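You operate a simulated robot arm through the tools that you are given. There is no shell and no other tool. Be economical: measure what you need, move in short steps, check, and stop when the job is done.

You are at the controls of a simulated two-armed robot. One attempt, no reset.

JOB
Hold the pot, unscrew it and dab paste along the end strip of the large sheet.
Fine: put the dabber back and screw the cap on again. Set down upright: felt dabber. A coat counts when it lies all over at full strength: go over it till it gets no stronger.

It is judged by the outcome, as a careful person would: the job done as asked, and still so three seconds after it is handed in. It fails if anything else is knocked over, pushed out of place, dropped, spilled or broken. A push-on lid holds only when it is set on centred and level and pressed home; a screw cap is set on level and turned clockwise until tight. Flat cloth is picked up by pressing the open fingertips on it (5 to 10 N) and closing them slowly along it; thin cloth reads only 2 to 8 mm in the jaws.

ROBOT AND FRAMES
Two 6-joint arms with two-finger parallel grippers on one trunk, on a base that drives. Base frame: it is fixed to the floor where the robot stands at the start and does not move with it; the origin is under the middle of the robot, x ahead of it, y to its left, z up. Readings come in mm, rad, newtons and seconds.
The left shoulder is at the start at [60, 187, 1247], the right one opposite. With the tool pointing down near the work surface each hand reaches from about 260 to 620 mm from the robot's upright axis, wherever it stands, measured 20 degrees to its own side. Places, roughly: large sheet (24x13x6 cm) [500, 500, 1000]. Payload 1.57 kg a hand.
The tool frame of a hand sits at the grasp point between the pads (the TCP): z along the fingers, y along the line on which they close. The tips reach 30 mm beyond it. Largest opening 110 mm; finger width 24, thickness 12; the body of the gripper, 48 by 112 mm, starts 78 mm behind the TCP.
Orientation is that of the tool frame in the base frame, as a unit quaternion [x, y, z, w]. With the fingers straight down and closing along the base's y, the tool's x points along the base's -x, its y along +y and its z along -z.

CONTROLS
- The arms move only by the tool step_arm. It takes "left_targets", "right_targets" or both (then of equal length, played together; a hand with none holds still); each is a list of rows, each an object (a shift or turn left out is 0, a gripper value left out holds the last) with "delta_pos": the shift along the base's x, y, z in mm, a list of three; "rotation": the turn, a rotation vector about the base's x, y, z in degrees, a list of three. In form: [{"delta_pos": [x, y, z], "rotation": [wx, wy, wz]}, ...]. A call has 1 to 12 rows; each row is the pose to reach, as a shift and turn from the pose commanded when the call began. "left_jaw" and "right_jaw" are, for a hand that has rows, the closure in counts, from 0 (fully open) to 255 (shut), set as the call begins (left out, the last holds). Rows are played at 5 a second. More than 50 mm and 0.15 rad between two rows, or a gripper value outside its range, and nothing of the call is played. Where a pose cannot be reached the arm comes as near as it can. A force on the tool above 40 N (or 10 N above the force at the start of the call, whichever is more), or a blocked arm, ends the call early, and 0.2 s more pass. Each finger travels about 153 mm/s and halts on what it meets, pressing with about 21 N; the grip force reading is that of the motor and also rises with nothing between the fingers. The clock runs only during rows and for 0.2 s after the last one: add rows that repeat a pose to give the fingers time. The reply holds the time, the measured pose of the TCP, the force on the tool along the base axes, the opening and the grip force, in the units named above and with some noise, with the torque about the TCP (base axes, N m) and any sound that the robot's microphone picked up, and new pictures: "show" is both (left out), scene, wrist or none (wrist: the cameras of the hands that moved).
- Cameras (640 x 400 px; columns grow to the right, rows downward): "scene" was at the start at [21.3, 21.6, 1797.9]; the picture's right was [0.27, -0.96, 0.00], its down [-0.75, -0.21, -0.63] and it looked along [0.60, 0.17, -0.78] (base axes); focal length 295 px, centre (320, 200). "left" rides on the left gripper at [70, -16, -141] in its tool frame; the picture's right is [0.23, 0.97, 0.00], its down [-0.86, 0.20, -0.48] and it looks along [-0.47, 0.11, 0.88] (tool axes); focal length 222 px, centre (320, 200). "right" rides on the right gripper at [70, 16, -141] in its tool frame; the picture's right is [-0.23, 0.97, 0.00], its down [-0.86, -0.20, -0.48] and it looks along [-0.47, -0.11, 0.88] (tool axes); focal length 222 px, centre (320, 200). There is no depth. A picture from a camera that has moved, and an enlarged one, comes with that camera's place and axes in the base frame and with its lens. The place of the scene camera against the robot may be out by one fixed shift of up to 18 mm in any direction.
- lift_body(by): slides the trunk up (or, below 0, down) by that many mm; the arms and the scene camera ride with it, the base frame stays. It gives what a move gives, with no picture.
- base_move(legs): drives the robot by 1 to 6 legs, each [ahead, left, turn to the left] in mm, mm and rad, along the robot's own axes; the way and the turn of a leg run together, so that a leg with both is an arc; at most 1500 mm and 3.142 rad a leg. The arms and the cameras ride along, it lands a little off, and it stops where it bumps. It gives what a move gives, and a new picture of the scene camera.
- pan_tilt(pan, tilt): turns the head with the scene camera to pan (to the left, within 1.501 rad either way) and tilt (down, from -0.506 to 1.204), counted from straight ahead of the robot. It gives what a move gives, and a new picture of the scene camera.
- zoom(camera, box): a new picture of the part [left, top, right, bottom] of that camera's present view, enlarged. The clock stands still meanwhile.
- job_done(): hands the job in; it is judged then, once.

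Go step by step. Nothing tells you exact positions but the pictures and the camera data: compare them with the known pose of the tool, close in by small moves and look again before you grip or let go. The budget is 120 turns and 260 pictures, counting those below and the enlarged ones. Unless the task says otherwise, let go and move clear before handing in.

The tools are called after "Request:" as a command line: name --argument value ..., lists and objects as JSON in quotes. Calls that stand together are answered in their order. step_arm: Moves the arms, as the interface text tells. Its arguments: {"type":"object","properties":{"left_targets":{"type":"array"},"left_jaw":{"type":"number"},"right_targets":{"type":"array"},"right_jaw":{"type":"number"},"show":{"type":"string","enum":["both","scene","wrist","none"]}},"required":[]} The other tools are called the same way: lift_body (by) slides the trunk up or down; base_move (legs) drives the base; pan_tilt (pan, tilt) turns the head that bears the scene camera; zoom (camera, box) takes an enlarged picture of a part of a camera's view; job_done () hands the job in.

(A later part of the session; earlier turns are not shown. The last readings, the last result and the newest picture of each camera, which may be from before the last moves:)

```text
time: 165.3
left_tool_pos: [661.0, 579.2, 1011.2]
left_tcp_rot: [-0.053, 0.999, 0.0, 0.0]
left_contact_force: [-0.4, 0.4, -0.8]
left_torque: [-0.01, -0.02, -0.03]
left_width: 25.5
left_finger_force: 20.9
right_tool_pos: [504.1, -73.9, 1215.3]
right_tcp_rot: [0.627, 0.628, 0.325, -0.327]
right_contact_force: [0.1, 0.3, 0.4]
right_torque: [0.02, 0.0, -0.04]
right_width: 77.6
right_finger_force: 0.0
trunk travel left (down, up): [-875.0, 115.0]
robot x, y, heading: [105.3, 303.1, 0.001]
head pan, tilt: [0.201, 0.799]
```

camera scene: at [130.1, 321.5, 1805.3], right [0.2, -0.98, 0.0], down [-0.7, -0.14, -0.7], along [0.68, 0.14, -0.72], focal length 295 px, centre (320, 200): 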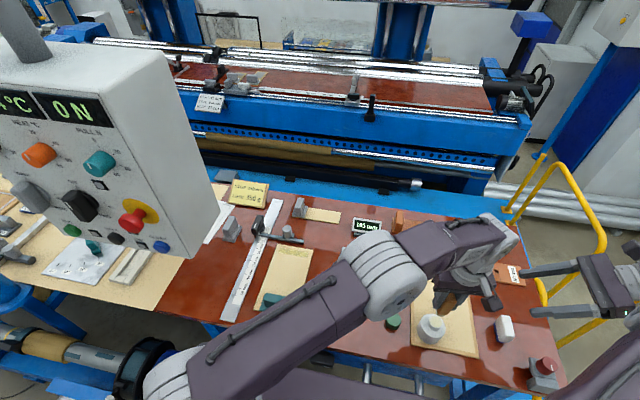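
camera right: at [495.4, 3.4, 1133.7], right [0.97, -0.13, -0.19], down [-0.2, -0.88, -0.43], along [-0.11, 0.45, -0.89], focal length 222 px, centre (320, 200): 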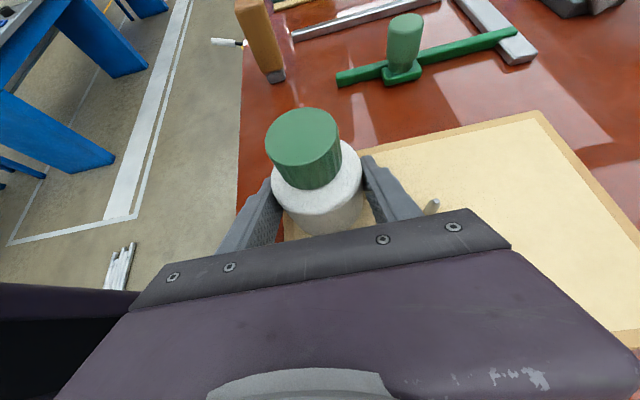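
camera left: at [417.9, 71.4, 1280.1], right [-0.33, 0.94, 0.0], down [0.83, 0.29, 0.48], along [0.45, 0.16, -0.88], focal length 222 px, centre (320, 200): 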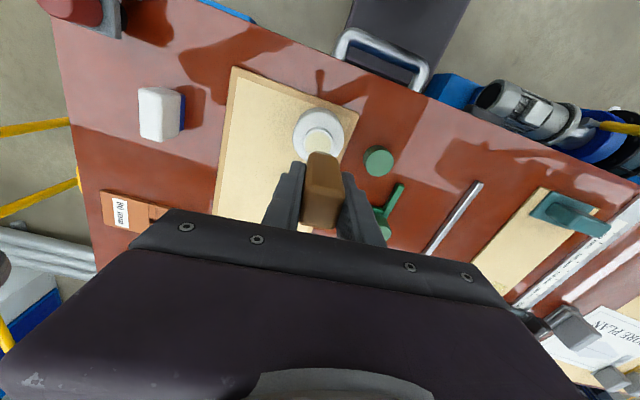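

Contact is barely there, because the dabber slid up slightly in the grip. I'll press 2 mm lower on the return.

Request:
step_arm --left_targets '[{"delta_pos": [4, 0, -1.5]}, {"delta_pos": [4, -10, -2]}, {"delta_pos": [4, -20, -2]}, {"delta_pos": [4, -31, -2]}, {"delta_pos": [4, -42, -2]}, {"delta_pos": [4, -53, -2]}, {"delta_pos": [4, -64, -2]}, {"delta_pos": [4, -75, -2]}, {"delta_pos": [4, -86, -2]}, {"delta_pos": [4, -97, -2]}, {"delta_pos": [4, -107, -2]}, {"delta_pos": [4, -112, -2]}]' --show "none"

Request:
step_arm --left_targets '[{"delta_pos": [-2, 0, 0]}, {"delta_pos": [-2, 10, 0]}, {"delta_pos": [-2, 20, 0]}, {"delta_pos": [-2, 31, 0]}, {"delta_pos": [-2, 42, 0]}, {"delta_pos": [-2, 53, 0]}, {"delta_pos": [-2, 64, 0]}, {"delta_pos": [-2, 75, 0]}, {"delta_pos": [-2, 86, 0]}, {"delta_pos": [-2, 97, 0]}, {"delta_pos": [-2, 107, 0]}, {"delta_pos": [-2, 112, 0]}]' --show "none"

Request:
step_arm --left_targets '[{"delta_pos": [-4, -11, 0]}, {"delta_pos": [-4, -23, 0]}, {"delta_pos": [-4, -35, 0]}, {"delta_pos": [-4, -47, 0]}, {"delta_pos": [-4, -59, 0]}, {"delta_pos": [-4, -71, 0]}, {"delta_pos": [-4, -83, 0]}, {"delta_pos": [-4, -95, 0]}, {"delta_pos": [-4, -106, 0]}, {"delta_pos": [-4, -112, 0]}, {"delta_pos": [-3, -112, 20]}, {"delta_pos": [-2, -140, 54]}]' --show "none"

Request:
zoom --camera "left" --box '[340, 140, 440, 205]'

```text
time: 167.9
left_tool_pos: [666.0, 467.9, 1008.9]
left_tcp_rot: [-0.053, 0.999, 0.0, 0.002]
left_contact_force: [-0.2, 7.5, 18.8]
left_torque: [0.41, 0.01, -0.04]
left_width: 25.9
left_finger_force: 21.1
right_tool_pos: [501.3, -73.6, 1216.3]
right_tcp_rot: [0.627, 0.628, 0.326, -0.325]
right_contact_force: [-0.6, 0.1, -0.2]
right_torque: [0.0, 0.02, 0.01]
right_width: 77.5
right_finger_force: 0.1
trunk travel left (down, up): [-875.0, 115.0]
robot x, y, heading: [102.4, 301.4, 0.004]
head pan, tilt: [0.201, 0.799]
```

```text
time: 170.6
left_tool_pos: [661.9, 576.9, 1008.8]
left_tcp_rot: [-0.053, 0.999, 0.001, 0.001]
left_contact_force: [-1.7, -4.1, 11.3]
left_torque: [-0.24, 0.02, 0.01]
left_width: 25.4
left_finger_force: 21.0
right_tool_pos: [501.5, -75.5, 1215.6]
right_tcp_rot: [0.626, 0.628, 0.326, -0.327]
right_contact_force: [-0.3, -0.2, 0.7]
right_torque: [0.01, -0.03, -0.01]
right_width: 77.7
right_finger_force: 0.0
trunk travel left (down, up): [-875.0, 115.0]
robot x, y, heading: [104.0, 305.0, 0.006]
head pan, tilt: [0.201, 0.799]
```

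```text
time: 173.2
left_tool_pos: [662.6, 438.3, 1062.4]
left_tcp_rot: [-0.054, 0.999, 0.0, 0.0]
left_contact_force: [-0.5, 0.0, -0.2]
left_torque: [0.02, -0.01, -0.03]
left_width: 25.4
left_finger_force: 20.5
right_tool_pos: [501.4, -76.3, 1215.5]
right_tcp_rot: [0.626, 0.628, 0.326, -0.326]
right_contact_force: [-1.1, -0.5, -0.2]
right_torque: [0.02, -0.03, -0.05]
right_width: 78.0
right_finger_force: 0.0
trunk travel left (down, up): [-875.0, 115.0]
robot x, y, heading: [101.7, 307.1, 0.002]
head pan, tilt: [0.201, 0.799]
```

```text
6.15 times, centred on (390, 172) of left
camera zoom: at [594.0, 413.9, 1203.7], right [-0.33, 0.94, 0.0], down [0.83, 0.29, 0.48], along [0.45, 0.16, -0.88], focal length 1367 px, centre (-111, 369)
```

zoom: 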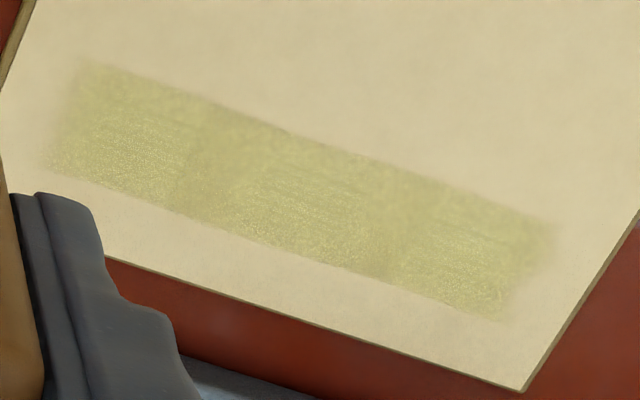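

The fresh load made no difference, so the coat is at full strength. Now I take the dabber back to its original spot.

Request:
step_arm --left_targets '[{"delta_pos": [0, 0, 40]}, {"delta_pos": [-10, -8, 80]}, {"delta_pos": [-40, -30, 90]}, {"delta_pos": [-72, -52, 90]}, {"delta_pos": [-104, -74, 90]}, {"delta_pos": [-136, -96, 90]}, {"delta_pos": [-168, -118, 90]}, {"delta_pos": [-198, -139, 85]}, {"delta_pos": [-217, -151.5, 60]}, {"delta_pos": [-217, -151.5, 20]}, {"delta_pos": [-217, -151.5, -25]}, {"delta_pos": [-217, -151.5, -42]}]' --show "wrist"

```text
time: 175.8
left_tool_pos: [446.4, 286.6, 1020.5]
left_tcp_rot: [-0.053, 0.999, 0.0, 0.001]
left_contact_force: [-0.3, 0.4, 0.3]
left_torque: [0.0, 0.05, -0.01]
left_width: 25.5
left_finger_force: 20.8
right_tool_pos: [503.7, -74.5, 1215.5]
right_tcp_rot: [0.626, 0.628, 0.326, -0.327]
right_contact_force: [1.0, 0.2, 0.4]
right_torque: [-0.01, -0.03, -0.03]
right_width: 77.8
right_finger_force: 0.1
trunk travel left (down, up): [-875.0, 115.0]
robot x, y, heading: [101.7, 306.1, 0.004]
head pan, tilt: [0.201, 0.799]
camera left: at [377.8, 263.5, 1162.4], right [-0.33, 0.94, 0.0], down [0.83, 0.29, 0.48], along [0.45, 0.16, -0.88], focal length 222 px, centre (320, 200)
```

left: 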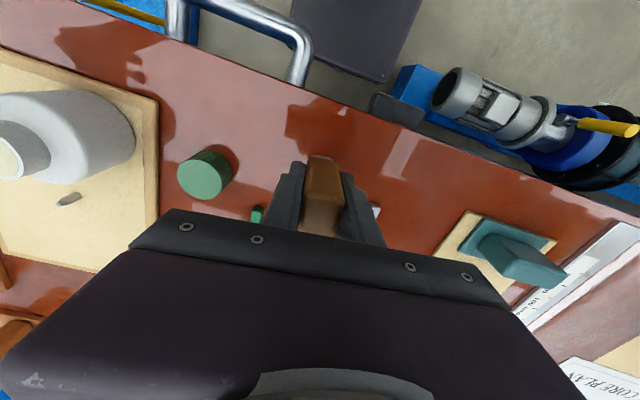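

Request:
step_arm --left_targets '[{"delta_pos": [-1, 1, -6]}, {"delta_pos": [-1, 1, -9]}, {"delta_pos": [-1, 1, -11]}, {"delta_pos": [-1, 1, -12]}]' --show "none"

```text
time: 176.8
left_tool_pos: [443.6, 289.6, 1007.5]
left_tcp_rot: [-0.054, 0.999, 0.0, 0.0]
left_contact_force: [-0.2, 0.0, -1.5]
left_torque: [0.01, -0.01, 0.0]
left_width: 25.3
left_finger_force: 21.0
right_tool_pos: [503.6, -73.8, 1215.1]
right_tcp_rot: [0.626, 0.628, 0.326, -0.328]
right_contact_force: [0.1, 0.1, -0.4]
right_torque: [0.01, 0.01, -0.01]
right_width: 77.9
right_finger_force: 0.0
trunk travel left (down, up): [-875.0, 115.0]
robot x, y, heading: [100.7, 302.1, 0.003]
head pan, tilt: [0.201, 0.799]
```

Request:
step_arm --left_targets '[{"delta_pos": [0, 0, -1]}, {"delta_pos": [0, 0, -2]}, {"delta_pos": [0, 0, -3]}]' --show "none"

```text
time: 177.6
left_tool_pos: [444.2, 288.4, 1005.0]
left_tcp_rot: [-0.053, 0.999, 0.0, 0.001]
left_contact_force: [-0.4, -1.2, 0.3]
left_torque: [0.01, -0.08, 0.04]
left_width: 25.2
left_finger_force: 21.4
right_tool_pos: [503.3, -74.7, 1216.3]
right_tcp_rot: [0.627, 0.627, 0.327, -0.327]
right_contact_force: [-0.3, 0.5, -0.5]
right_torque: [0.01, 0.01, 0.0]
right_width: 77.8
right_finger_force: 0.0
trunk travel left (down, up): [-875.0, 115.0]
robot x, y, heading: [101.4, 300.3, 0.004]
head pan, tilt: [0.201, 0.799]
```

Request:
step_arm --left_targets '[{"delta_pos": [0, 0, -0.7]}, {"delta_pos": [0, 0, -1.3]}]' --show "none"

Request:
zoom --camera "scene" --box '[325, 270, 405, 330]'

```text
time: 178.2
left_tool_pos: [443.9, 290.2, 1004.4]
left_tcp_rot: [-0.054, 0.999, -0.001, 0.002]
left_contact_force: [-1.4, -1.2, 20.1]
left_torque: [-0.01, 0.09, -0.01]
left_width: 25.1
left_finger_force: 20.9
right_tool_pos: [501.7, -74.2, 1215.3]
right_tcp_rot: [0.627, 0.628, 0.327, -0.327]
right_contact_force: [-0.9, -0.3, -1.2]
right_torque: [0.0, 0.0, 0.01]
right_width: 77.5
right_finger_force: 0.1
trunk travel left (down, up): [-875.0, 115.0]
robot x, y, heading: [103.6, 305.3, 0.005]
head pan, tilt: [0.201, 0.799]
```

```text
6.67 times, centred on (365, 300) of scene
camera zoom: at [127.3, 320.9, 1805.6], right [0.2, -0.98, 0.0], down [-0.7, -0.14, -0.7], along [0.68, 0.14, -0.72], focal length 1967 px, centre (20, -467)
```

zoom: 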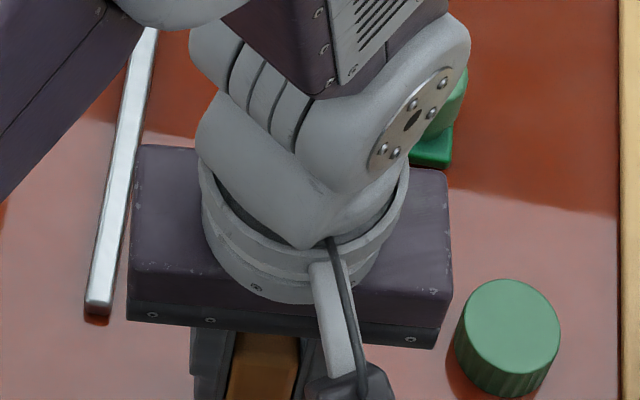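

The dabber is on the table. I'll relieve the pressure, open evenly and lift straight away.

Request:
step_arm --left_targets '[{"delta_pos": [0, 0, 0.8]}, {"delta_pos": [0, 0, 0.8]}]' --show "none"

Request:
step_arm --left_targets '[{"delta_pos": [0, 0, 0]}, {"delta_pos": [0, 0, 0]}, {"delta_pos": [0, 0, 0]}]' --left_jaw 150 --show "none"

Request:
step_arm --left_targets '[{"delta_pos": [0, 0, 5]}, {"delta_pos": [0, 0, 30]}, {"delta_pos": [0, 0, 70]}, {"delta_pos": [0, 0, 110]}, {"delta_pos": [0, 0, 150]}, {"delta_pos": [0, 0, 190]}]' --show "wrist"

```text
time: 178.8
left_tool_pos: [443.2, 288.3, 1005.2]
left_tcp_rot: [-0.054, 0.999, 0.0, 0.001]
left_contact_force: [0.0, -3.2, 9.7]
left_torque: [-0.12, -0.04, 0.02]
left_width: 25.3
left_finger_force: 21.1
right_tool_pos: [502.0, -75.5, 1215.5]
right_tcp_rot: [0.627, 0.627, 0.327, -0.327]
right_contact_force: [-1.3, 0.2, -0.8]
right_torque: [0.03, 0.0, 0.03]
right_width: 77.9
right_finger_force: 0.0
trunk travel left (down, up): [-875.0, 115.0]
robot x, y, heading: [106.0, 305.3, 0.002]
head pan, tilt: [0.201, 0.799]
```

```text
time: 179.6
left_tool_pos: [444.7, 290.5, 1005.0]
left_tcp_rot: [-0.053, 0.999, 0.0, 0.0]
left_contact_force: [-0.9, -0.8, 0.6]
left_torque: [0.01, 0.0, 0.0]
left_width: 45.1
left_finger_force: 0.0
right_tool_pos: [502.6, -73.9, 1215.0]
right_tcp_rot: [0.627, 0.628, 0.326, -0.327]
right_contact_force: [0.1, -0.7, -0.4]
right_torque: [0.01, 0.03, 0.01]
right_width: 77.7
right_finger_force: 0.0
trunk travel left (down, up): [-875.0, 115.0]
robot x, y, heading: [104.7, 305.2, 0.002]
head pan, tilt: [0.201, 0.799]
```

```text
time: 180.9
left_tool_pos: [446.1, 290.4, 1193.7]
left_tcp_rot: [-0.053, 0.999, 0.0, 0.0]
left_contact_force: [0.7, 0.1, 0.3]
left_torque: [-0.03, -0.02, -0.02]
left_width: 45.1
left_finger_force: 0.0
right_tool_pos: [503.5, -73.5, 1215.9]
right_tcp_rot: [0.627, 0.627, 0.327, -0.326]
right_contact_force: [-0.3, 0.2, 0.6]
right_torque: [0.02, 0.02, 0.01]
right_width: 78.0
right_finger_force: 0.2
trunk travel left (down, up): [-875.0, 115.0]
robot x, y, heading: [103.5, 309.4, 0.003]
head pan, tilt: [0.201, 0.799]
camera left: at [380.1, 266.8, 1334.8], right [-0.33, 0.94, 0.0], down [0.83, 0.29, 0.48], along [0.45, 0.16, -0.88], focal length 222 px, centre (320, 200)
```

left: 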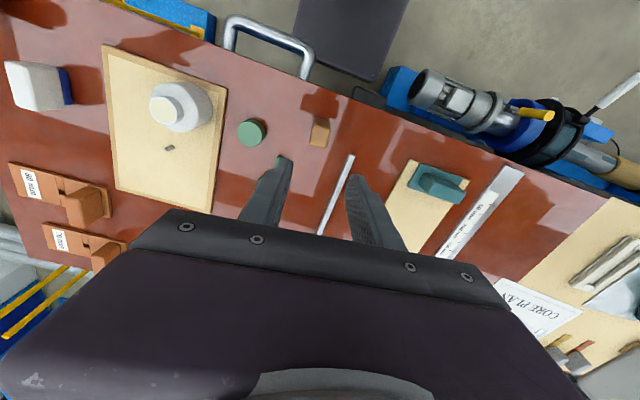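

The dabber stands upright on its spot. I'll drive back to the start position, where both arms worked well around the pot.

Request:
step_arm --right_targets '[{"delta_pos": [0, 40, 0]}, {"delta_pos": [0, 80, 0]}, {"delta_pos": [0, 120, 0]}]' --show "none"

Request:
base_move --legs '[[-104, 0, 0], [0, -304, 0]]'

```text
time: 181.8
left_tool_pos: [448.5, 290.1, 1193.1]
left_tcp_rot: [-0.052, 0.999, 0.0, 0.001]
left_contact_force: [0.0, 0.1, 0.0]
left_torque: [-0.01, -0.01, -0.02]
left_width: 45.3
left_finger_force: 0.0
right_tool_pos: [498.7, 47.0, 1215.2]
right_tcp_rot: [0.627, 0.628, 0.326, -0.326]
right_contact_force: [-0.2, 0.3, 0.2]
right_torque: [0.03, -0.01, -0.03]
right_width: 77.7
right_finger_force: 0.2
trunk travel left (down, up): [-875.0, 115.0]
robot x, y, heading: [105.0, 303.5, -0.001]
head pan, tilt: [0.201, 0.799]
```

```text
time: 184.6
left_tool_pos: [342.6, -13.7, 1192.0]
left_tcp_rot: [-0.057, 0.998, -0.001, 0.0]
left_contact_force: [-0.4, -0.5, -0.6]
left_torque: [-0.02, 0.03, -0.05]
left_width: 45.3
left_finger_force: 0.0
right_tool_pos: [395.3, -258.1, 1215.1]
right_tcp_rot: [0.624, 0.63, 0.324, -0.328]
right_contact_force: [0.4, 0.7, 0.2]
right_torque: [0.0, -0.02, 0.01]
right_width: 77.7
right_finger_force: 0.2
trunk travel left (down, up): [-875.0, 115.0]
robot x, y, heading: [-0.8, -4.7, 0.006]
head pan, tilt: [0.201, 0.799]
camera scene: at [24.7, 17.4, 1805.2], right [0.21, -0.98, 0.0], down [-0.7, -0.15, -0.7], along [0.68, 0.14, -0.72], focal length 295 px, centre (320, 200)
```

scene: 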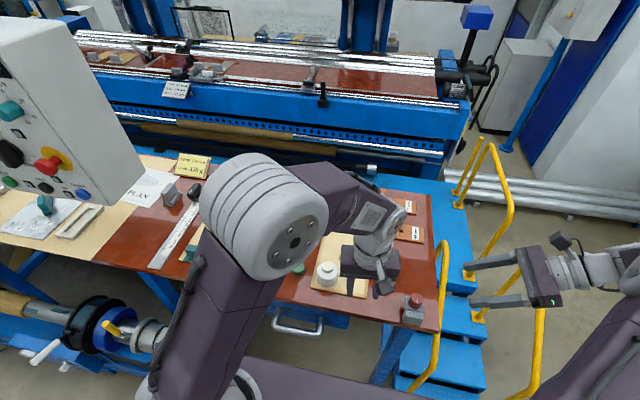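

Back at the start pose. I'll bring the left hand above the cap with its yaw at +90°, and the right hand beside the pot.

Request:
step_arm --left_targets '[{"delta_pos": [12, 17, 0], "rotation": [0, 0, 7]}, {"delta_pos": [24, 34, 0], "rotation": [0, 0, 14]}, {"delta_pos": [36, 50, 0], "rotation": [0, 0, 21]}, {"delta_pos": [48, 67, 0], "rotation": [0, 0, 28]}, {"delta_pos": [60, 84, 0], "rotation": [0, 0, 35]}, {"delta_pos": [73, 101, 0], "rotation": [0, 0, 42]}, {"delta_pos": [85, 117, 0], "rotation": [0, 0, 49]}, {"delta_pos": [97, 134, 0], "rotation": [0, 0, 56]}, {"delta_pos": [109, 151, 0], "rotation": [0, 0, 63]}, {"delta_pos": [121, 168, -20], "rotation": [0, 0, 70]}, {"delta_pos": [134, 184, -50], "rotation": [0, 0, 77]}, {"delta_pos": [147, 200, -80], "rotation": [0, 0, 83.5]}]' --right_targets '[{"delta_pos": [7, 19, 0]}, {"delta_pos": [14, 38, 0]}, {"delta_pos": [21, 57, 0]}, {"delta_pos": [28, 76, 0]}, {"delta_pos": [35, 95, 0]}, {"delta_pos": [42, 114, 0]}, {"delta_pos": [50, 133, 0]}, {"delta_pos": [57, 152, 0]}, {"delta_pos": [64, 171, 0]}, {"delta_pos": [71, 190, -20]}, {"delta_pos": [78, 209, -50]}, {"delta_pos": [85, 228, -80]}]' --left_jaw 110 --right_jaw 50 --show "wrist"

```text
time: 187.2
left_tool_pos: [493.8, 186.3, 1112.7]
left_tcp_rot: [-0.707, 0.707, 0.0, 0.0]
left_contact_force: [-0.1, 0.2, 0.1]
left_torque: [0.0, -0.02, 0.01]
left_width: 62.5
left_finger_force: 0.1
right_tool_pos: [481.8, -30.8, 1134.5]
right_tcp_rot: [0.625, 0.63, 0.325, -0.328]
right_contact_force: [-0.5, -0.1, 0.1]
right_torque: [0.01, 0.02, -0.03]
right_width: 88.3
right_finger_force: 0.0
trunk travel left (down, up): [-875.0, 115.0]
robot x, y, heading: [0.5, -3.6, 0.007]
head pan, tilt: [0.201, 0.799]
camera right: at [498.7, -105.3, 1272.9], right [0.97, -0.12, -0.19], down [-0.19, -0.89, -0.42], along [-0.11, 0.45, -0.89], focal length 222 px, centre (320, 200)
camera left: at [511.5, 116.4, 1255.1], right [-0.97, -0.23, 0.0], down [-0.2, 0.86, 0.48], along [-0.11, 0.47, -0.88], focal length 222 px, centre (320, 200)
```

right: 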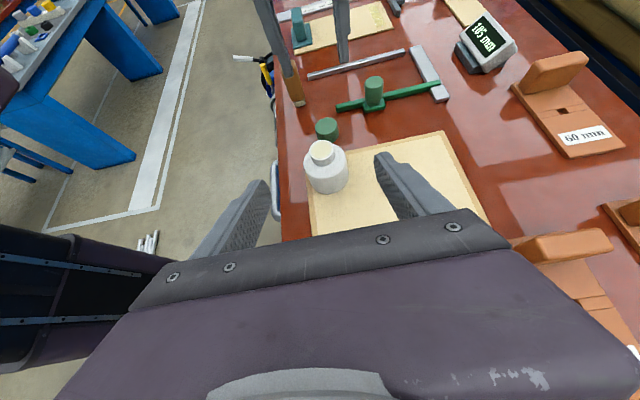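
left: 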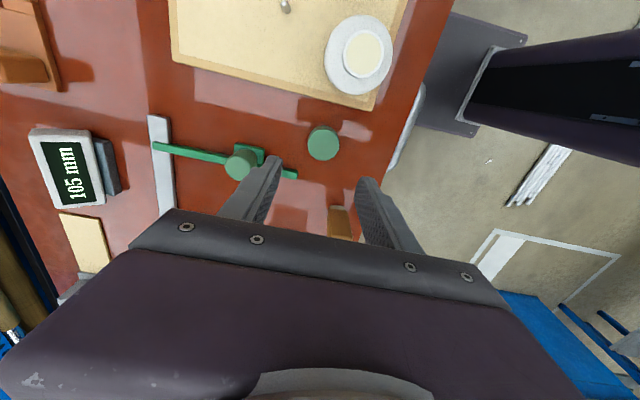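

Request:
step_arm --left_targets '[{"delta_pos": [-3, -1, -40]}, {"delta_pos": [-3, -1, -75]}, {"delta_pos": [-3, -1, -105]}, {"delta_pos": [-3, -1, -120]}, {"delta_pos": [-3, -1, -128]}, {"delta_pos": [-3, -1, -128]}, {"delta_pos": [-3, -1, -128]}]' --right_targets '[{"delta_pos": [0, 0, -40]}, {"delta_pos": [0, 0, -80]}, {"delta_pos": [0, 0, -115]}, {"delta_pos": [0, 20, -128]}, {"delta_pos": [0, 50, -132]}, {"delta_pos": [0, 80, -137]}, {"delta_pos": [0, 108, -139]}]' --show "wrist"

```text
time: 188.8
left_tool_pos: [489.8, 183.7, 984.8]
left_tcp_rot: [0.707, -0.707, 0.001, 0.0]
left_contact_force: [-0.1, -0.3, -0.2]
left_torque: [-0.01, 0.04, -0.01]
left_width: 62.3
left_finger_force: 0.1
right_tool_pos: [481.3, 76.1, 993.7]
right_tcp_rot: [0.625, 0.63, 0.324, -0.328]
right_contact_force: [-0.4, -0.1, -0.3]
right_torque: [0.0, -0.04, -0.01]
right_width: 88.2
right_finger_force: 0.0
trunk travel left (down, up): [-875.0, 115.0]
robot x, y, heading: [-3.2, -4.1, 0.004]
head pan, tilt: [0.201, 0.799]
camera right: at [498.2, 0.6, 1133.1], right [0.97, -0.12, -0.19], down [-0.19, -0.88, -0.42], along [-0.11, 0.45, -0.89], focal length 222 px, centre (320, 200)
camera left: at [506.3, 114.3, 1126.3], right [-0.97, -0.23, 0.0], down [-0.2, 0.86, 0.48], along [-0.11, 0.47, -0.88], focal length 222 px, centre (320, 200)
```

right: 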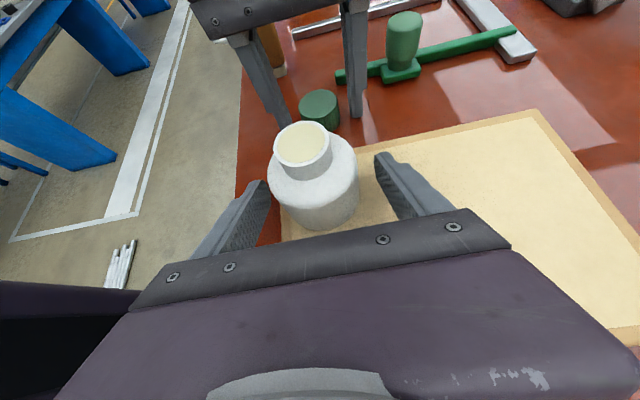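
left: 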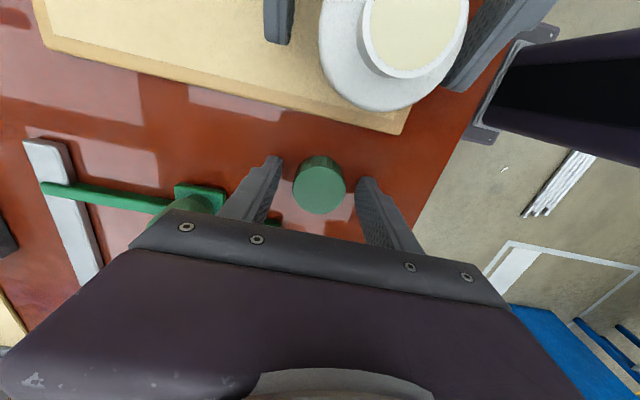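

Both hands straddle their objects, so I close both.

Request:
step_arm --left_targets '[{"delta_pos": [0, 0, 0]}, {"delta_pos": [0, 0, 0]}, {"delta_pos": [0, 0, 0]}]' --right_targets '[{"delta_pos": [0, 1, 0]}, {"delta_pos": [0, 1, 0]}, {"delta_pos": [0, 1, 0]}]' --left_jaw 240 --right_jaw 200 --show "none"

Request:
step_arm --left_targets '[{"delta_pos": [0, 0, 15]}, {"delta_pos": [0, 0, 45]}, {"delta_pos": [0, 0, 85]}, {"delta_pos": [0, -10, 115]}, {"delta_pos": [-3, -40, 125]}, {"delta_pos": [-6, -70, 125]}, {"delta_pos": [-8, -93, 125]}, {"delta_pos": [-8, -93, 110]}]' --show "none"

Request:
zoom --camera "right" --box '[200, 0, 440, 240]'

Request:
zoom --camera "scene" --box '[300, 240, 360, 290]'

```text
time: 189.6
left_tool_pos: [488.8, 183.1, 984.1]
left_tcp_rot: [0.707, -0.707, 0.0, 0.001]
left_contact_force: [0.1, -0.6, 0.7]
left_torque: [0.03, -0.02, -0.02]
left_width: 38.8
left_finger_force: 20.7
right_tool_pos: [482.5, 76.6, 995.1]
right_tcp_rot: [0.625, 0.63, 0.325, -0.328]
right_contact_force: [-0.4, -0.2, -0.4]
right_torque: [-0.01, 0.01, 0.02]
right_width: 62.6
right_finger_force: 20.8
trunk travel left (down, up): [-875.0, 115.0]
robot x, y, heading: [-0.4, -5.1, 0.008]
head pan, tilt: [0.201, 0.799]
```

```text
time: 191.4
left_tool_pos: [479.9, 94.2, 1094.7]
left_tcp_rot: [-0.707, 0.707, 0.0, 0.0]
left_contact_force: [0.3, -0.4, 0.2]
left_torque: [0.03, -0.03, 0.02]
left_width: 39.1
left_finger_force: 20.8
right_tool_pos: [482.8, 77.9, 993.6]
right_tcp_rot: [0.625, 0.63, 0.324, -0.328]
right_contact_force: [-0.2, -0.8, -0.1]
right_torque: [0.0, 0.02, -0.04]
right_width: 62.7
right_finger_force: 20.9
trunk travel left (down, up): [-875.0, 115.0]
robot x, y, heading: [-0.9, -0.2, 0.006]
head pan, tilt: [0.201, 0.799]
```

```text
1.67 times, centred on (320, 120) of right
camera zoom: at [499.0, 1.4, 1133.4], right [0.97, -0.12, -0.19], down [-0.19, -0.88, -0.42], along [-0.11, 0.45, -0.89], focal length 370 px, centre (320, 333)
```

zoom: 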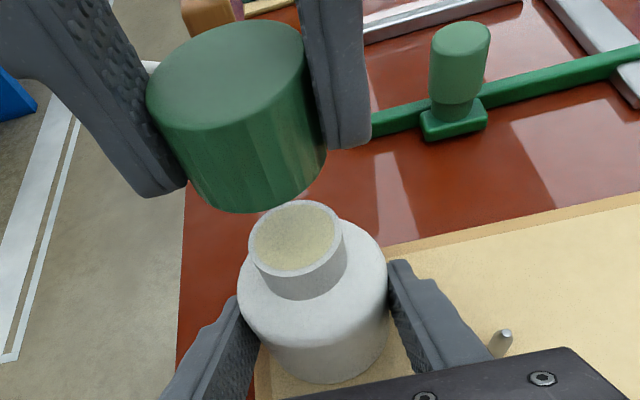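

```text
8.00 times, centred on (330, 265) of scene
camera zoom: at [25.6, 14.6, 1805.2], right [0.21, -0.98, 0.0], down [-0.7, -0.15, -0.7], along [0.68, 0.15, -0.72], focal length 2360 px, centre (240, -320)
```

zoom: 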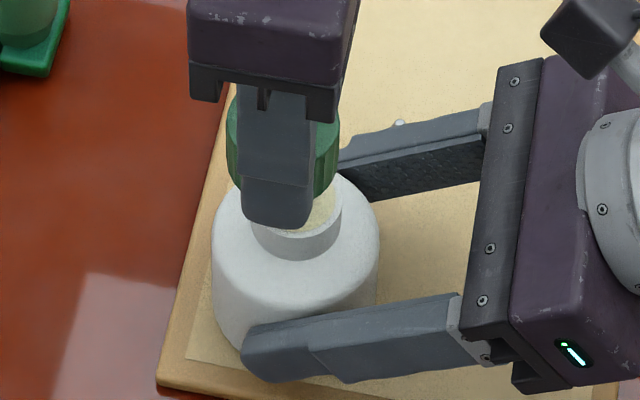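

The cap is about 4 mm too far in +y. I'll correct that and come down close for a check.

Request:
step_arm --left_targets '[{"delta_pos": [-0.7, -4.5, 0]}, {"delta_pos": [-0.7, -4.5, -10]}, {"delta_pos": [-0.7, -4.5, -20]}, {"delta_pos": [-0.7, -4.5, -20]}]' --show "none"

Request:
zoom --camera "right" --box '[240, 70, 400, 240]'

Request:
zoom --camera "scene" --box '[310, 250, 350, 290]'

```text
time: 192.4
left_tool_pos: [478.2, 88.4, 1074.3]
left_tcp_rot: [-0.707, 0.707, 0.0, 0.0]
left_contact_force: [0.1, -0.1, -0.8]
left_torque: [0.0, 0.05, 0.03]
left_width: 38.6
left_finger_force: 21.5
right_tool_pos: [481.8, 76.1, 995.0]
right_tcp_rot: [0.624, 0.63, 0.326, -0.328]
right_contact_force: [-0.1, -0.6, 0.8]
right_torque: [-0.01, 0.03, 0.03]
right_width: 62.5
right_finger_force: 21.6
trunk travel left (down, up): [-875.0, 115.0]
robot x, y, heading: [-5.7, -5.1, 0.012]
head pan, tilt: [0.201, 0.799]
```

```text
2.35 times, centred on (320, 155) of right
camera zoom: at [498.4, 1.0, 1133.7], right [0.97, -0.12, -0.19], down [-0.19, -0.88, -0.43], along [-0.11, 0.45, -0.89], focal length 523 px, centre (320, 306)
```

zoom: 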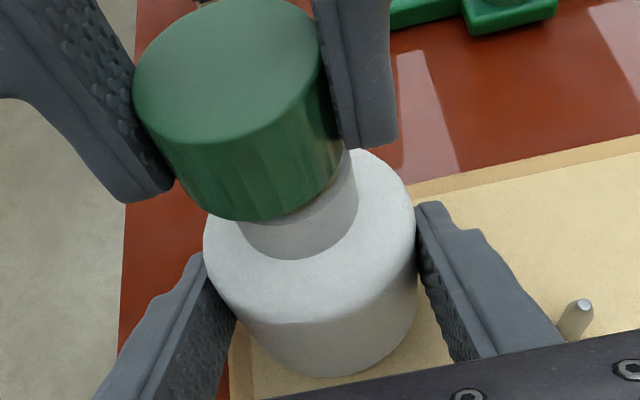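

```text
10.00 times, centred on (330, 270) of scene
camera zoom: at [24.5, 14.0, 1805.3], right [0.21, -0.98, 0.0], down [-0.7, -0.15, -0.7], along [0.68, 0.15, -0.72], focal length 2951 px, centre (220, -500)
```

zoom: 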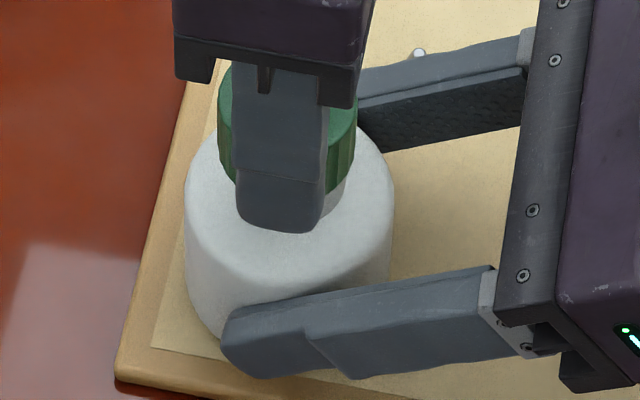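

The cap is about 4–5 mm short in x. I'll correct that and look again.

Request:
step_arm --left_targets '[{"delta_pos": [4.5, 1, 0]}, {"delta_pos": [4.5, 1, -6]}, {"delta_pos": [4.5, 1, -6]}]' --show "none"

Request:
zoom --camera "right" --box '[240, 70, 400, 240]'

```text
time: 193.2
left_tool_pos: [482.4, 90.2, 1066.9]
left_tcp_rot: [0.707, -0.707, 0.0, 0.0]
left_contact_force: [0.1, -0.2, -0.8]
left_torque: [0.02, 0.0, 0.03]
left_width: 38.7
left_finger_force: 21.4
right_tool_pos: [483.9, 77.5, 994.0]
right_tcp_rot: [0.624, 0.63, 0.325, -0.329]
right_contact_force: [1.0, 0.2, 0.0]
right_torque: [-0.02, 0.01, -0.01]
right_width: 62.6
right_finger_force: 21.9
trunk travel left (down, up): [-875.0, 115.0]
robot x, y, heading: [-1.0, -2.7, 0.009]
head pan, tilt: [0.201, 0.799]
```

```text
2.35 times, centred on (320, 155) of right
camera zoom: at [498.6, 1.2, 1133.6], right [0.97, -0.12, -0.19], down [-0.19, -0.88, -0.43], along [-0.11, 0.45, -0.89], focal length 523 px, centre (320, 306)
```

zoom: 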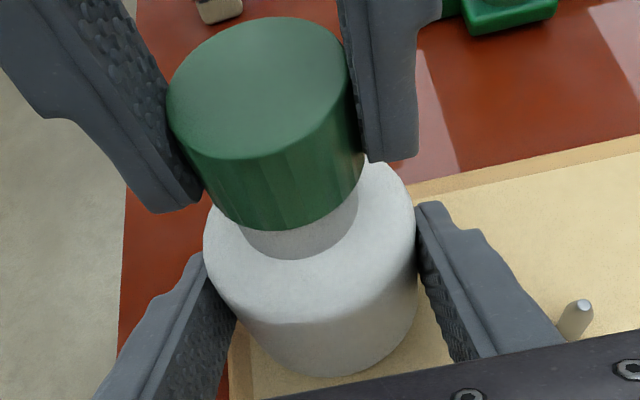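

That now matches the lifted-off view exactly. I'll lower gently until it meets the thread.

Request:
step_arm --left_targets '[{"delta_pos": [0, 0, -2]}, {"delta_pos": [0, 0, -4]}, {"delta_pos": [0, 0, -6]}, {"delta_pos": [0, 0, -8]}]' --show "none"

```text
time: 194.2
left_tool_pos: [480.9, 87.7, 1059.8]
left_tcp_rot: [-0.707, 0.707, 0.0, -0.001]
left_contact_force: [-0.6, 0.1, -0.9]
left_torque: [-0.01, 0.01, 0.0]
left_width: 38.9
left_finger_force: 21.1
right_tool_pos: [481.6, 75.9, 993.9]
right_tcp_rot: [0.624, 0.631, 0.324, -0.329]
right_contact_force: [0.4, 0.6, -0.3]
right_torque: [-0.02, 0.04, 0.01]
right_width: 62.7
right_finger_force: 21.3
trunk travel left (down, up): [-875.0, 115.0]
robot x, y, heading: [-4.1, -6.9, 0.008]
head pan, tilt: [0.201, 0.799]
```

Request:
step_arm --left_targets '[{"delta_pos": [0, 0, -1]}, {"delta_pos": [0, 0, -2]}, {"delta_pos": [0, 0, -3]}, {"delta_pos": [0, 0, -3.5]}]' --show "none"

Request:
zoom --camera "right" --box '[240, 70, 400, 240]'

```text
time: 195.2
left_tool_pos: [481.8, 87.6, 1056.4]
left_tcp_rot: [0.707, -0.707, 0.0, 0.0]
left_contact_force: [0.1, -0.1, -0.3]
left_torque: [0.04, 0.01, 0.01]
left_width: 38.5
left_finger_force: 21.7
right_tool_pos: [482.2, 77.7, 994.5]
right_tcp_rot: [0.625, 0.629, 0.326, -0.329]
right_contact_force: [0.0, -0.3, 1.1]
right_torque: [0.0, 0.0, 0.02]
right_width: 62.5
right_finger_force: 21.1
trunk travel left (down, up): [-875.0, 115.0]
robot x, y, heading: [-2.6, -1.1, 0.01]
head pan, tilt: [0.201, 0.799]
```

```text
2.35 times, centred on (320, 155) of right
camera zoom: at [498.7, 1.2, 1133.5], right [0.97, -0.12, -0.19], down [-0.19, -0.88, -0.43], along [-0.11, 0.45, -0.89], focal length 523 px, centre (320, 306)
```

zoom: 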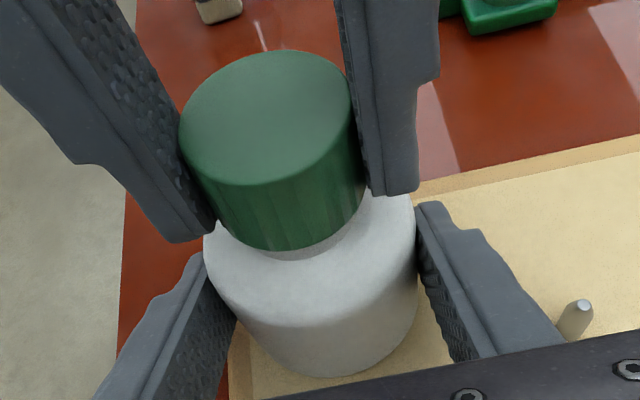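

Request:
step_arm --left_targets '[{"delta_pos": [0, 0, -1]}, {"delta_pos": [0, 0, -2]}, {"delta_pos": [0, 0, -2.8]}]' --show "none"

```text
time: 196.0
left_tool_pos: [484.0, 87.7, 1053.7]
left_tcp_rot: [0.707, -0.707, -0.001, 0.001]
left_contact_force: [-4.4, -2.3, 1.2]
left_torque: [-0.04, 0.08, 0.01]
left_width: 38.8
left_finger_force: 20.4
right_tool_pos: [482.8, 75.7, 994.9]
right_tcp_rot: [0.625, 0.63, 0.325, -0.327]
right_contact_force: [4.0, 1.7, -2.5]
right_torque: [-0.1, 0.13, -0.04]
right_width: 62.6
right_finger_force: 21.3
trunk travel left (down, up): [-875.0, 115.0]
robot x, y, heading: [-2.0, -3.1, 0.008]
head pan, tilt: [0.201, 0.799]
```

It has made contact and is centring itself. I'll turn clockwise while following down.

Request:
step_arm --left_targets '[{"delta_pos": [-0.3, -0.1, -0.4], "rotation": [0, 0, -8.5]}, {"delta_pos": [-0.3, -0.1, -0.6], "rotation": [0, 0, -17]}, {"delta_pos": [-0.3, -0.1, -0.8], "rotation": [0, 0, -25.5]}, {"delta_pos": [-0.3, -0.1, -1.0], "rotation": [0, 0, -34]}, {"delta_pos": [-0.3, -0.1, -1.2], "rotation": [0, 0, -42.5]}, {"delta_pos": [-0.3, -0.1, -1.4], "rotation": [0, 0, -51]}, {"delta_pos": [-0.3, -0.1, -1.5], "rotation": [0, 0, -59.5]}, {"delta_pos": [-0.3, -0.1, -1.7], "rotation": [0, 0, -68]}, {"delta_pos": [-0.3, -0.1, -1.8], "rotation": [0, 0, -76.5]}, {"delta_pos": [-0.3, -0.1, -2.0], "rotation": [0, 0, -85]}]' --show "none"

```text
time: 198.2
left_tool_pos: [484.8, 87.1, 1050.7]
left_tcp_rot: [-0.042, 0.999, 0.001, -0.001]
left_contact_force: [-13.0, 14.1, 2.0]
left_torque: [0.56, 0.45, 0.08]
left_width: 39.0
left_finger_force: 20.6
right_tool_pos: [481.8, 76.1, 995.2]
right_tcp_rot: [0.624, 0.631, 0.324, -0.328]
right_contact_force: [13.4, -13.9, -0.4]
right_torque: [0.22, 0.24, -0.2]
right_width: 62.9
right_finger_force: 20.6
trunk travel left (down, up): [-875.0, 115.0]
robot x, y, heading: [-3.6, -3.2, 0.01]
head pan, tilt: [0.201, 0.799]
```

Request:
step_arm --left_targets '[{"delta_pos": [-0.8, 0.8, 0]}, {"delta_pos": [-0.8, 0.8, -0.2], "rotation": [0, 0, -8.5]}, {"delta_pos": [-0.8, 0.8, -0.4], "rotation": [0, 0, -17]}, {"delta_pos": [-0.8, 0.8, -0.6], "rotation": [0, 0, -25.5]}, {"delta_pos": [-0.8, 0.8, -0.8], "rotation": [0, 0, -34]}, {"delta_pos": [-0.8, 0.8, -1.0], "rotation": [0, 0, -42.5]}, {"delta_pos": [-0.8, 0.8, -1.2], "rotation": [0, 0, -51]}, {"delta_pos": [-0.8, 0.8, -1.4], "rotation": [0, 0, -59.5]}, {"delta_pos": [-0.8, 0.8, -1.6], "rotation": [0, 0, -68]}, {"delta_pos": [-0.8, 0.8, -1.8], "rotation": [0, 0, -76.5]}, {"delta_pos": [-0.8, 0.8, -2.0], "rotation": [0, 0, -85]}, {"delta_pos": [-0.8, 0.8, -2.2], "rotation": [0, 0, -92]}]' --show "none"

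Request:
zoom --camera "right" --box '[240, 70, 400, 240]'

```text
time: 200.8
left_tool_pos: [482.9, 88.5, 1049.6]
left_tcp_rot: [0.69, 0.724, 0.0, 0.001]
left_contact_force: [-0.9, -6.2, -0.7]
left_torque: [-0.08, 0.18, 0.02]
left_width: 38.7
left_finger_force: 21.6
right_tool_pos: [482.3, 76.4, 994.9]
right_tcp_rot: [0.624, 0.63, 0.324, -0.328]
right_contact_force: [0.6, 4.9, 0.1]
right_torque: [-0.27, -0.1, -0.01]
right_width: 62.4
right_finger_force: 21.1
trunk travel left (down, up): [-875.0, 115.0]
robot x, y, heading: [-3.0, -4.6, 0.011]
head pan, tilt: [0.201, 0.799]
```

```text
2.35 times, centred on (320, 155) of right
camera zoom: at [498.5, 1.5, 1133.6], right [0.97, -0.12, -0.19], down [-0.19, -0.88, -0.43], along [-0.11, 0.45, -0.89], focal length 523 px, centre (320, 306)
```

zoom: 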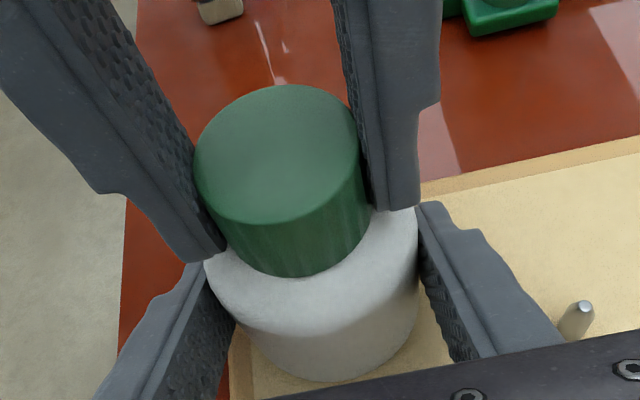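

The cap is down on its seat but not yet tight. I'll open, wind the wrist back in place and regrip.

Request:
step_arm --left_targets '[{"delta_pos": [0, 0, 0]}, {"delta_pos": [0, 0, 0]}, {"delta_pos": [0, 0, 0]}]' --left_jaw 110 --show "none"

Request:
step_arm --left_targets '[{"delta_pos": [0, 0, 1], "rotation": [0, 0, 8.3]}, {"delta_pos": [0, 0, 1], "rotation": [0, 0, 16.6]}, {"delta_pos": [0, 0, 1], "rotation": [0, 0, 24.9]}, {"delta_pos": [0, 0, 1], "rotation": [0, 0, 33.2]}, {"delta_pos": [0, 0, 1], "rotation": [0, 0, 41.5]}, {"delta_pos": [0, 0, 1], "rotation": [0, 0, 49.8]}, {"delta_pos": [0, 0, 1], "rotation": [0, 0, 58.1]}, {"delta_pos": [0, 0, 1], "rotation": [0, 0, 66.4]}, {"delta_pos": [0, 0, 1], "rotation": [0, 0, 74.7]}, {"delta_pos": [0, 0, 1], "rotation": [0, 0, 83]}, {"delta_pos": [0, 0, 1], "rotation": [0, 0, 91]}]' --show "none"

Request:
step_arm --left_targets '[{"delta_pos": [0, 0, 0], "rotation": [0, 0, 8.3]}, {"delta_pos": [0, 0, 0], "rotation": [0, 0, 16.6]}, {"delta_pos": [0, 0, 0], "rotation": [0, 0, 24.9]}, {"delta_pos": [0, 0, 0], "rotation": [0, 0, 33.2]}, {"delta_pos": [0, 0, 0], "rotation": [0, 0, 41.5]}, {"delta_pos": [0, 0, 0], "rotation": [0, 0, 49.8]}, {"delta_pos": [0, 0, 0], "rotation": [0, 0, 58.1]}, {"delta_pos": [0, 0, 0], "rotation": [0, 0, 66.4]}, {"delta_pos": [0, 0, 0], "rotation": [0, 0, 74.7]}, {"delta_pos": [0, 0, 0], "rotation": [0, 0, 83]}]' --show "none"

Request:
step_arm --left_targets '[{"delta_pos": [0, 0, 0]}, {"delta_pos": [0, 0, 0]}, {"delta_pos": [0, 0, 0]}]' --left_jaw 240 --show "none"

```text
time: 201.6
left_tool_pos: [482.3, 87.0, 1050.4]
left_tcp_rot: [0.689, 0.725, 0.0, 0.0]
left_contact_force: [-0.2, -0.1, 0.5]
left_torque: [0.0, 0.01, -0.03]
left_width: 62.6
left_finger_force: 0.0
right_tool_pos: [482.4, 75.5, 994.6]
right_tcp_rot: [0.625, 0.629, 0.325, -0.327]
right_contact_force: [0.0, -0.3, -0.1]
right_torque: [-0.05, 0.01, 0.03]
right_width: 62.7
right_finger_force: 21.2
trunk travel left (down, up): [-875.0, 115.0]
robot x, y, heading: [-4.1, 0.3, 0.009]
head pan, tilt: [0.201, 0.799]
```

```text
time: 204.0
left_tool_pos: [480.2, 88.6, 1049.9]
left_tcp_rot: [-0.036, 0.999, 0.0, 0.0]
left_contact_force: [-0.6, -0.3, -0.5]
left_torque: [0.0, 0.0, -0.02]
left_width: 62.6
left_finger_force: 0.1
right_tool_pos: [482.4, 75.8, 995.3]
right_tcp_rot: [0.624, 0.63, 0.324, -0.329]
right_contact_force: [-0.5, -0.2, -0.9]
right_torque: [-0.03, 0.0, 0.01]
right_width: 62.6
right_finger_force: 20.6
trunk travel left (down, up): [-875.0, 115.0]
robot x, y, heading: [0.3, -4.8, 0.008]
head pan, tilt: [0.201, 0.799]
```

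```text
time: 206.2
left_tool_pos: [483.4, 88.1, 1050.8]
left_tcp_rot: [-0.689, 0.725, 0.0, -0.001]
left_contact_force: [-0.2, 0.5, 0.6]
left_torque: [-0.01, 0.02, -0.02]
left_width: 62.7
left_finger_force: 0.0
right_tool_pos: [483.4, 75.9, 995.2]
right_tcp_rot: [0.624, 0.63, 0.324, -0.328]
right_contact_force: [-0.3, 0.1, -1.0]
right_torque: [-0.02, 0.03, 0.0]
right_width: 62.5
right_finger_force: 20.6
trunk travel left (down, up): [-875.0, 115.0]
robot x, y, heading: [-1.9, 0.6, 0.005]
head pan, tilt: [0.201, 0.799]
```

```text
time: 207.0
left_tool_pos: [482.8, 88.2, 1050.6]
left_tcp_rot: [-0.689, 0.725, -0.001, 0.0]
left_contact_force: [-1.8, -0.4, 0.8]
left_torque: [-0.04, 0.08, -0.01]
left_width: 38.8
left_finger_force: 21.1
right_tool_pos: [482.4, 76.2, 994.8]
right_tcp_rot: [0.624, 0.63, 0.325, -0.329]
right_contact_force: [0.9, -0.4, 0.6]
right_torque: [-0.04, 0.05, -0.03]
right_width: 62.6
right_finger_force: 21.0
trunk travel left (down, up): [-875.0, 115.0]
robot x, y, heading: [1.2, 1.8, 0.009]
head pan, tilt: [0.201, 0.799]
```

Regripped cleanly. I'll continue clockwise and watch the torque.

Request:
step_arm --left_targets '[{"delta_pos": [0, 0, -0.2], "rotation": [0, 0, -8.5]}, {"delta_pos": [0, 0, -0.3], "rotation": [0, 0, -17]}, {"delta_pos": [0, 0, -0.4], "rotation": [0, 0, -25.5]}, {"delta_pos": [0, 0, -0.6], "rotation": [0, 0, -34]}, {"delta_pos": [0, 0, -0.7], "rotation": [0, 0, -42.5]}, {"delta_pos": [0, 0, -0.8], "rotation": [0, 0, -51]}, {"delta_pos": [0, 0, -0.9], "rotation": [0, 0, -59.5]}, {"delta_pos": [0, 0, -1.0], "rotation": [0, 0, -68]}, {"delta_pos": [0, 0, -1.1], "rotation": [0, 0, -76.5]}, {"delta_pos": [0, 0, -1.2], "rotation": [0, 0, -85]}]' --show "none"

Request:
zoom --camera "right" --box '[240, 70, 400, 240]'

```text
time: 209.2
left_tool_pos: [481.2, 86.8, 1049.4]
left_tcp_rot: [-0.017, 1.0, 0.001, 0.001]
left_contact_force: [1.0, -3.6, 0.9]
left_torque: [0.23, 0.14, 0.41]
left_width: 39.4
left_finger_force: 21.0
right_tool_pos: [481.6, 76.2, 994.3]
right_tcp_rot: [0.624, 0.63, 0.325, -0.329]
right_contact_force: [-0.7, 4.2, 1.2]
right_torque: [-0.47, -0.26, -0.35]
right_width: 62.5
right_finger_force: 20.8
trunk travel left (down, up): [-875.0, 115.0]
robot x, y, heading: [-2.0, -2.8, 0.005]
head pan, tilt: [0.201, 0.799]
```

```text
2.35 times, centred on (320, 155) of right
camera zoom: at [498.4, 1.2, 1133.6], right [0.97, -0.12, -0.19], down [-0.19, -0.88, -0.43], along [-0.11, 0.45, -0.89], focal length 523 px, centre (320, 306)
```

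zoom: 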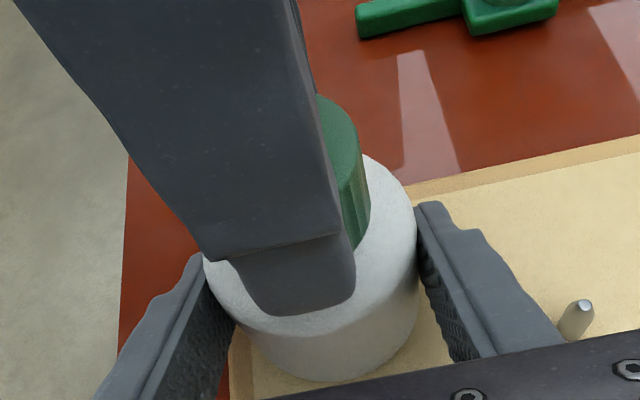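

Torque has risen to 0.41 N·m, so it is tightening. I'll turn a little more to confirm it's home.

Request:
step_arm --left_targets '[{"delta_pos": [0, -0.2, 0], "rotation": [0, 0, -8.5]}, {"delta_pos": [0, -0.2, 0], "rotation": [0, 0, -17]}, {"delta_pos": [0, -0.2, 0], "rotation": [0, 0, -25.5]}, {"delta_pos": [0, -0.2, 0], "rotation": [0, 0, -34]}]' --show "none"

Request:
step_arm --left_targets '[{"delta_pos": [0, 0, 0], "rotation": [0, 0, -8.5]}, {"delta_pos": [0, 0, 0], "rotation": [0, 0, -17]}, {"delta_pos": [0, 0, 0], "rotation": [0, 0, -25.5]}, {"delta_pos": [0, 0, 0], "rotation": [0, 0, -34]}, {"delta_pos": [0, 0, 0], "rotation": [0, 0, -42]}, {"delta_pos": [0, 0, 0], "rotation": [0, 0, -50]}]' --show "none"

Request:
zoom --camera "right" --box '[240, 70, 400, 240]'

```text
time: 210.2
left_tool_pos: [481.6, 88.8, 1050.0]
left_tcp_rot: [0.276, 0.961, 0.0, -0.001]
left_contact_force: [-0.2, -0.6, -1.1]
left_torque: [0.22, -0.03, 0.31]
left_width: 38.9
left_finger_force: 20.8
right_tool_pos: [482.8, 75.5, 994.4]
right_tcp_rot: [0.625, 0.63, 0.324, -0.327]
right_contact_force: [-0.1, 0.8, 0.0]
right_torque: [-0.23, -0.01, -0.32]
right_width: 62.3
right_finger_force: 21.6
trunk travel left (down, up): [-875.0, 115.0]
robot x, y, heading: [-5.6, 1.2, 0.009]
head pan, tilt: [0.201, 0.799]
```

```text
time: 211.6
left_tool_pos: [482.9, 86.8, 1048.7]
left_tcp_rot: [0.657, 0.754, 0.0, -0.001]
left_contact_force: [-1.4, -0.7, 1.1]
left_torque: [0.02, -0.04, 0.31]
left_width: 38.9
left_finger_force: 20.6
right_tool_pos: [483.8, 75.9, 995.5]
right_tcp_rot: [0.624, 0.63, 0.325, -0.328]
right_contact_force: [1.4, 0.1, -0.8]
right_torque: [-0.07, 0.15, -0.27]
right_width: 62.3
right_finger_force: 21.6
trunk travel left (down, up): [-875.0, 115.0]
robot x, y, heading: [1.1, -3.4, 0.009]
head pan, tilt: [0.201, 0.799]
```

```text
2.35 times, centred on (320, 155) of right
camera zoom: at [498.8, 1.2, 1133.7], right [0.97, -0.12, -0.19], down [-0.19, -0.88, -0.43], along [-0.11, 0.45, -0.89], focal length 523 px, centre (320, 306)
```

zoom: 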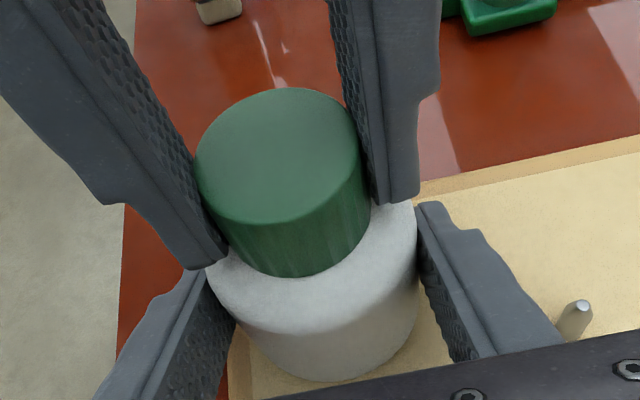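

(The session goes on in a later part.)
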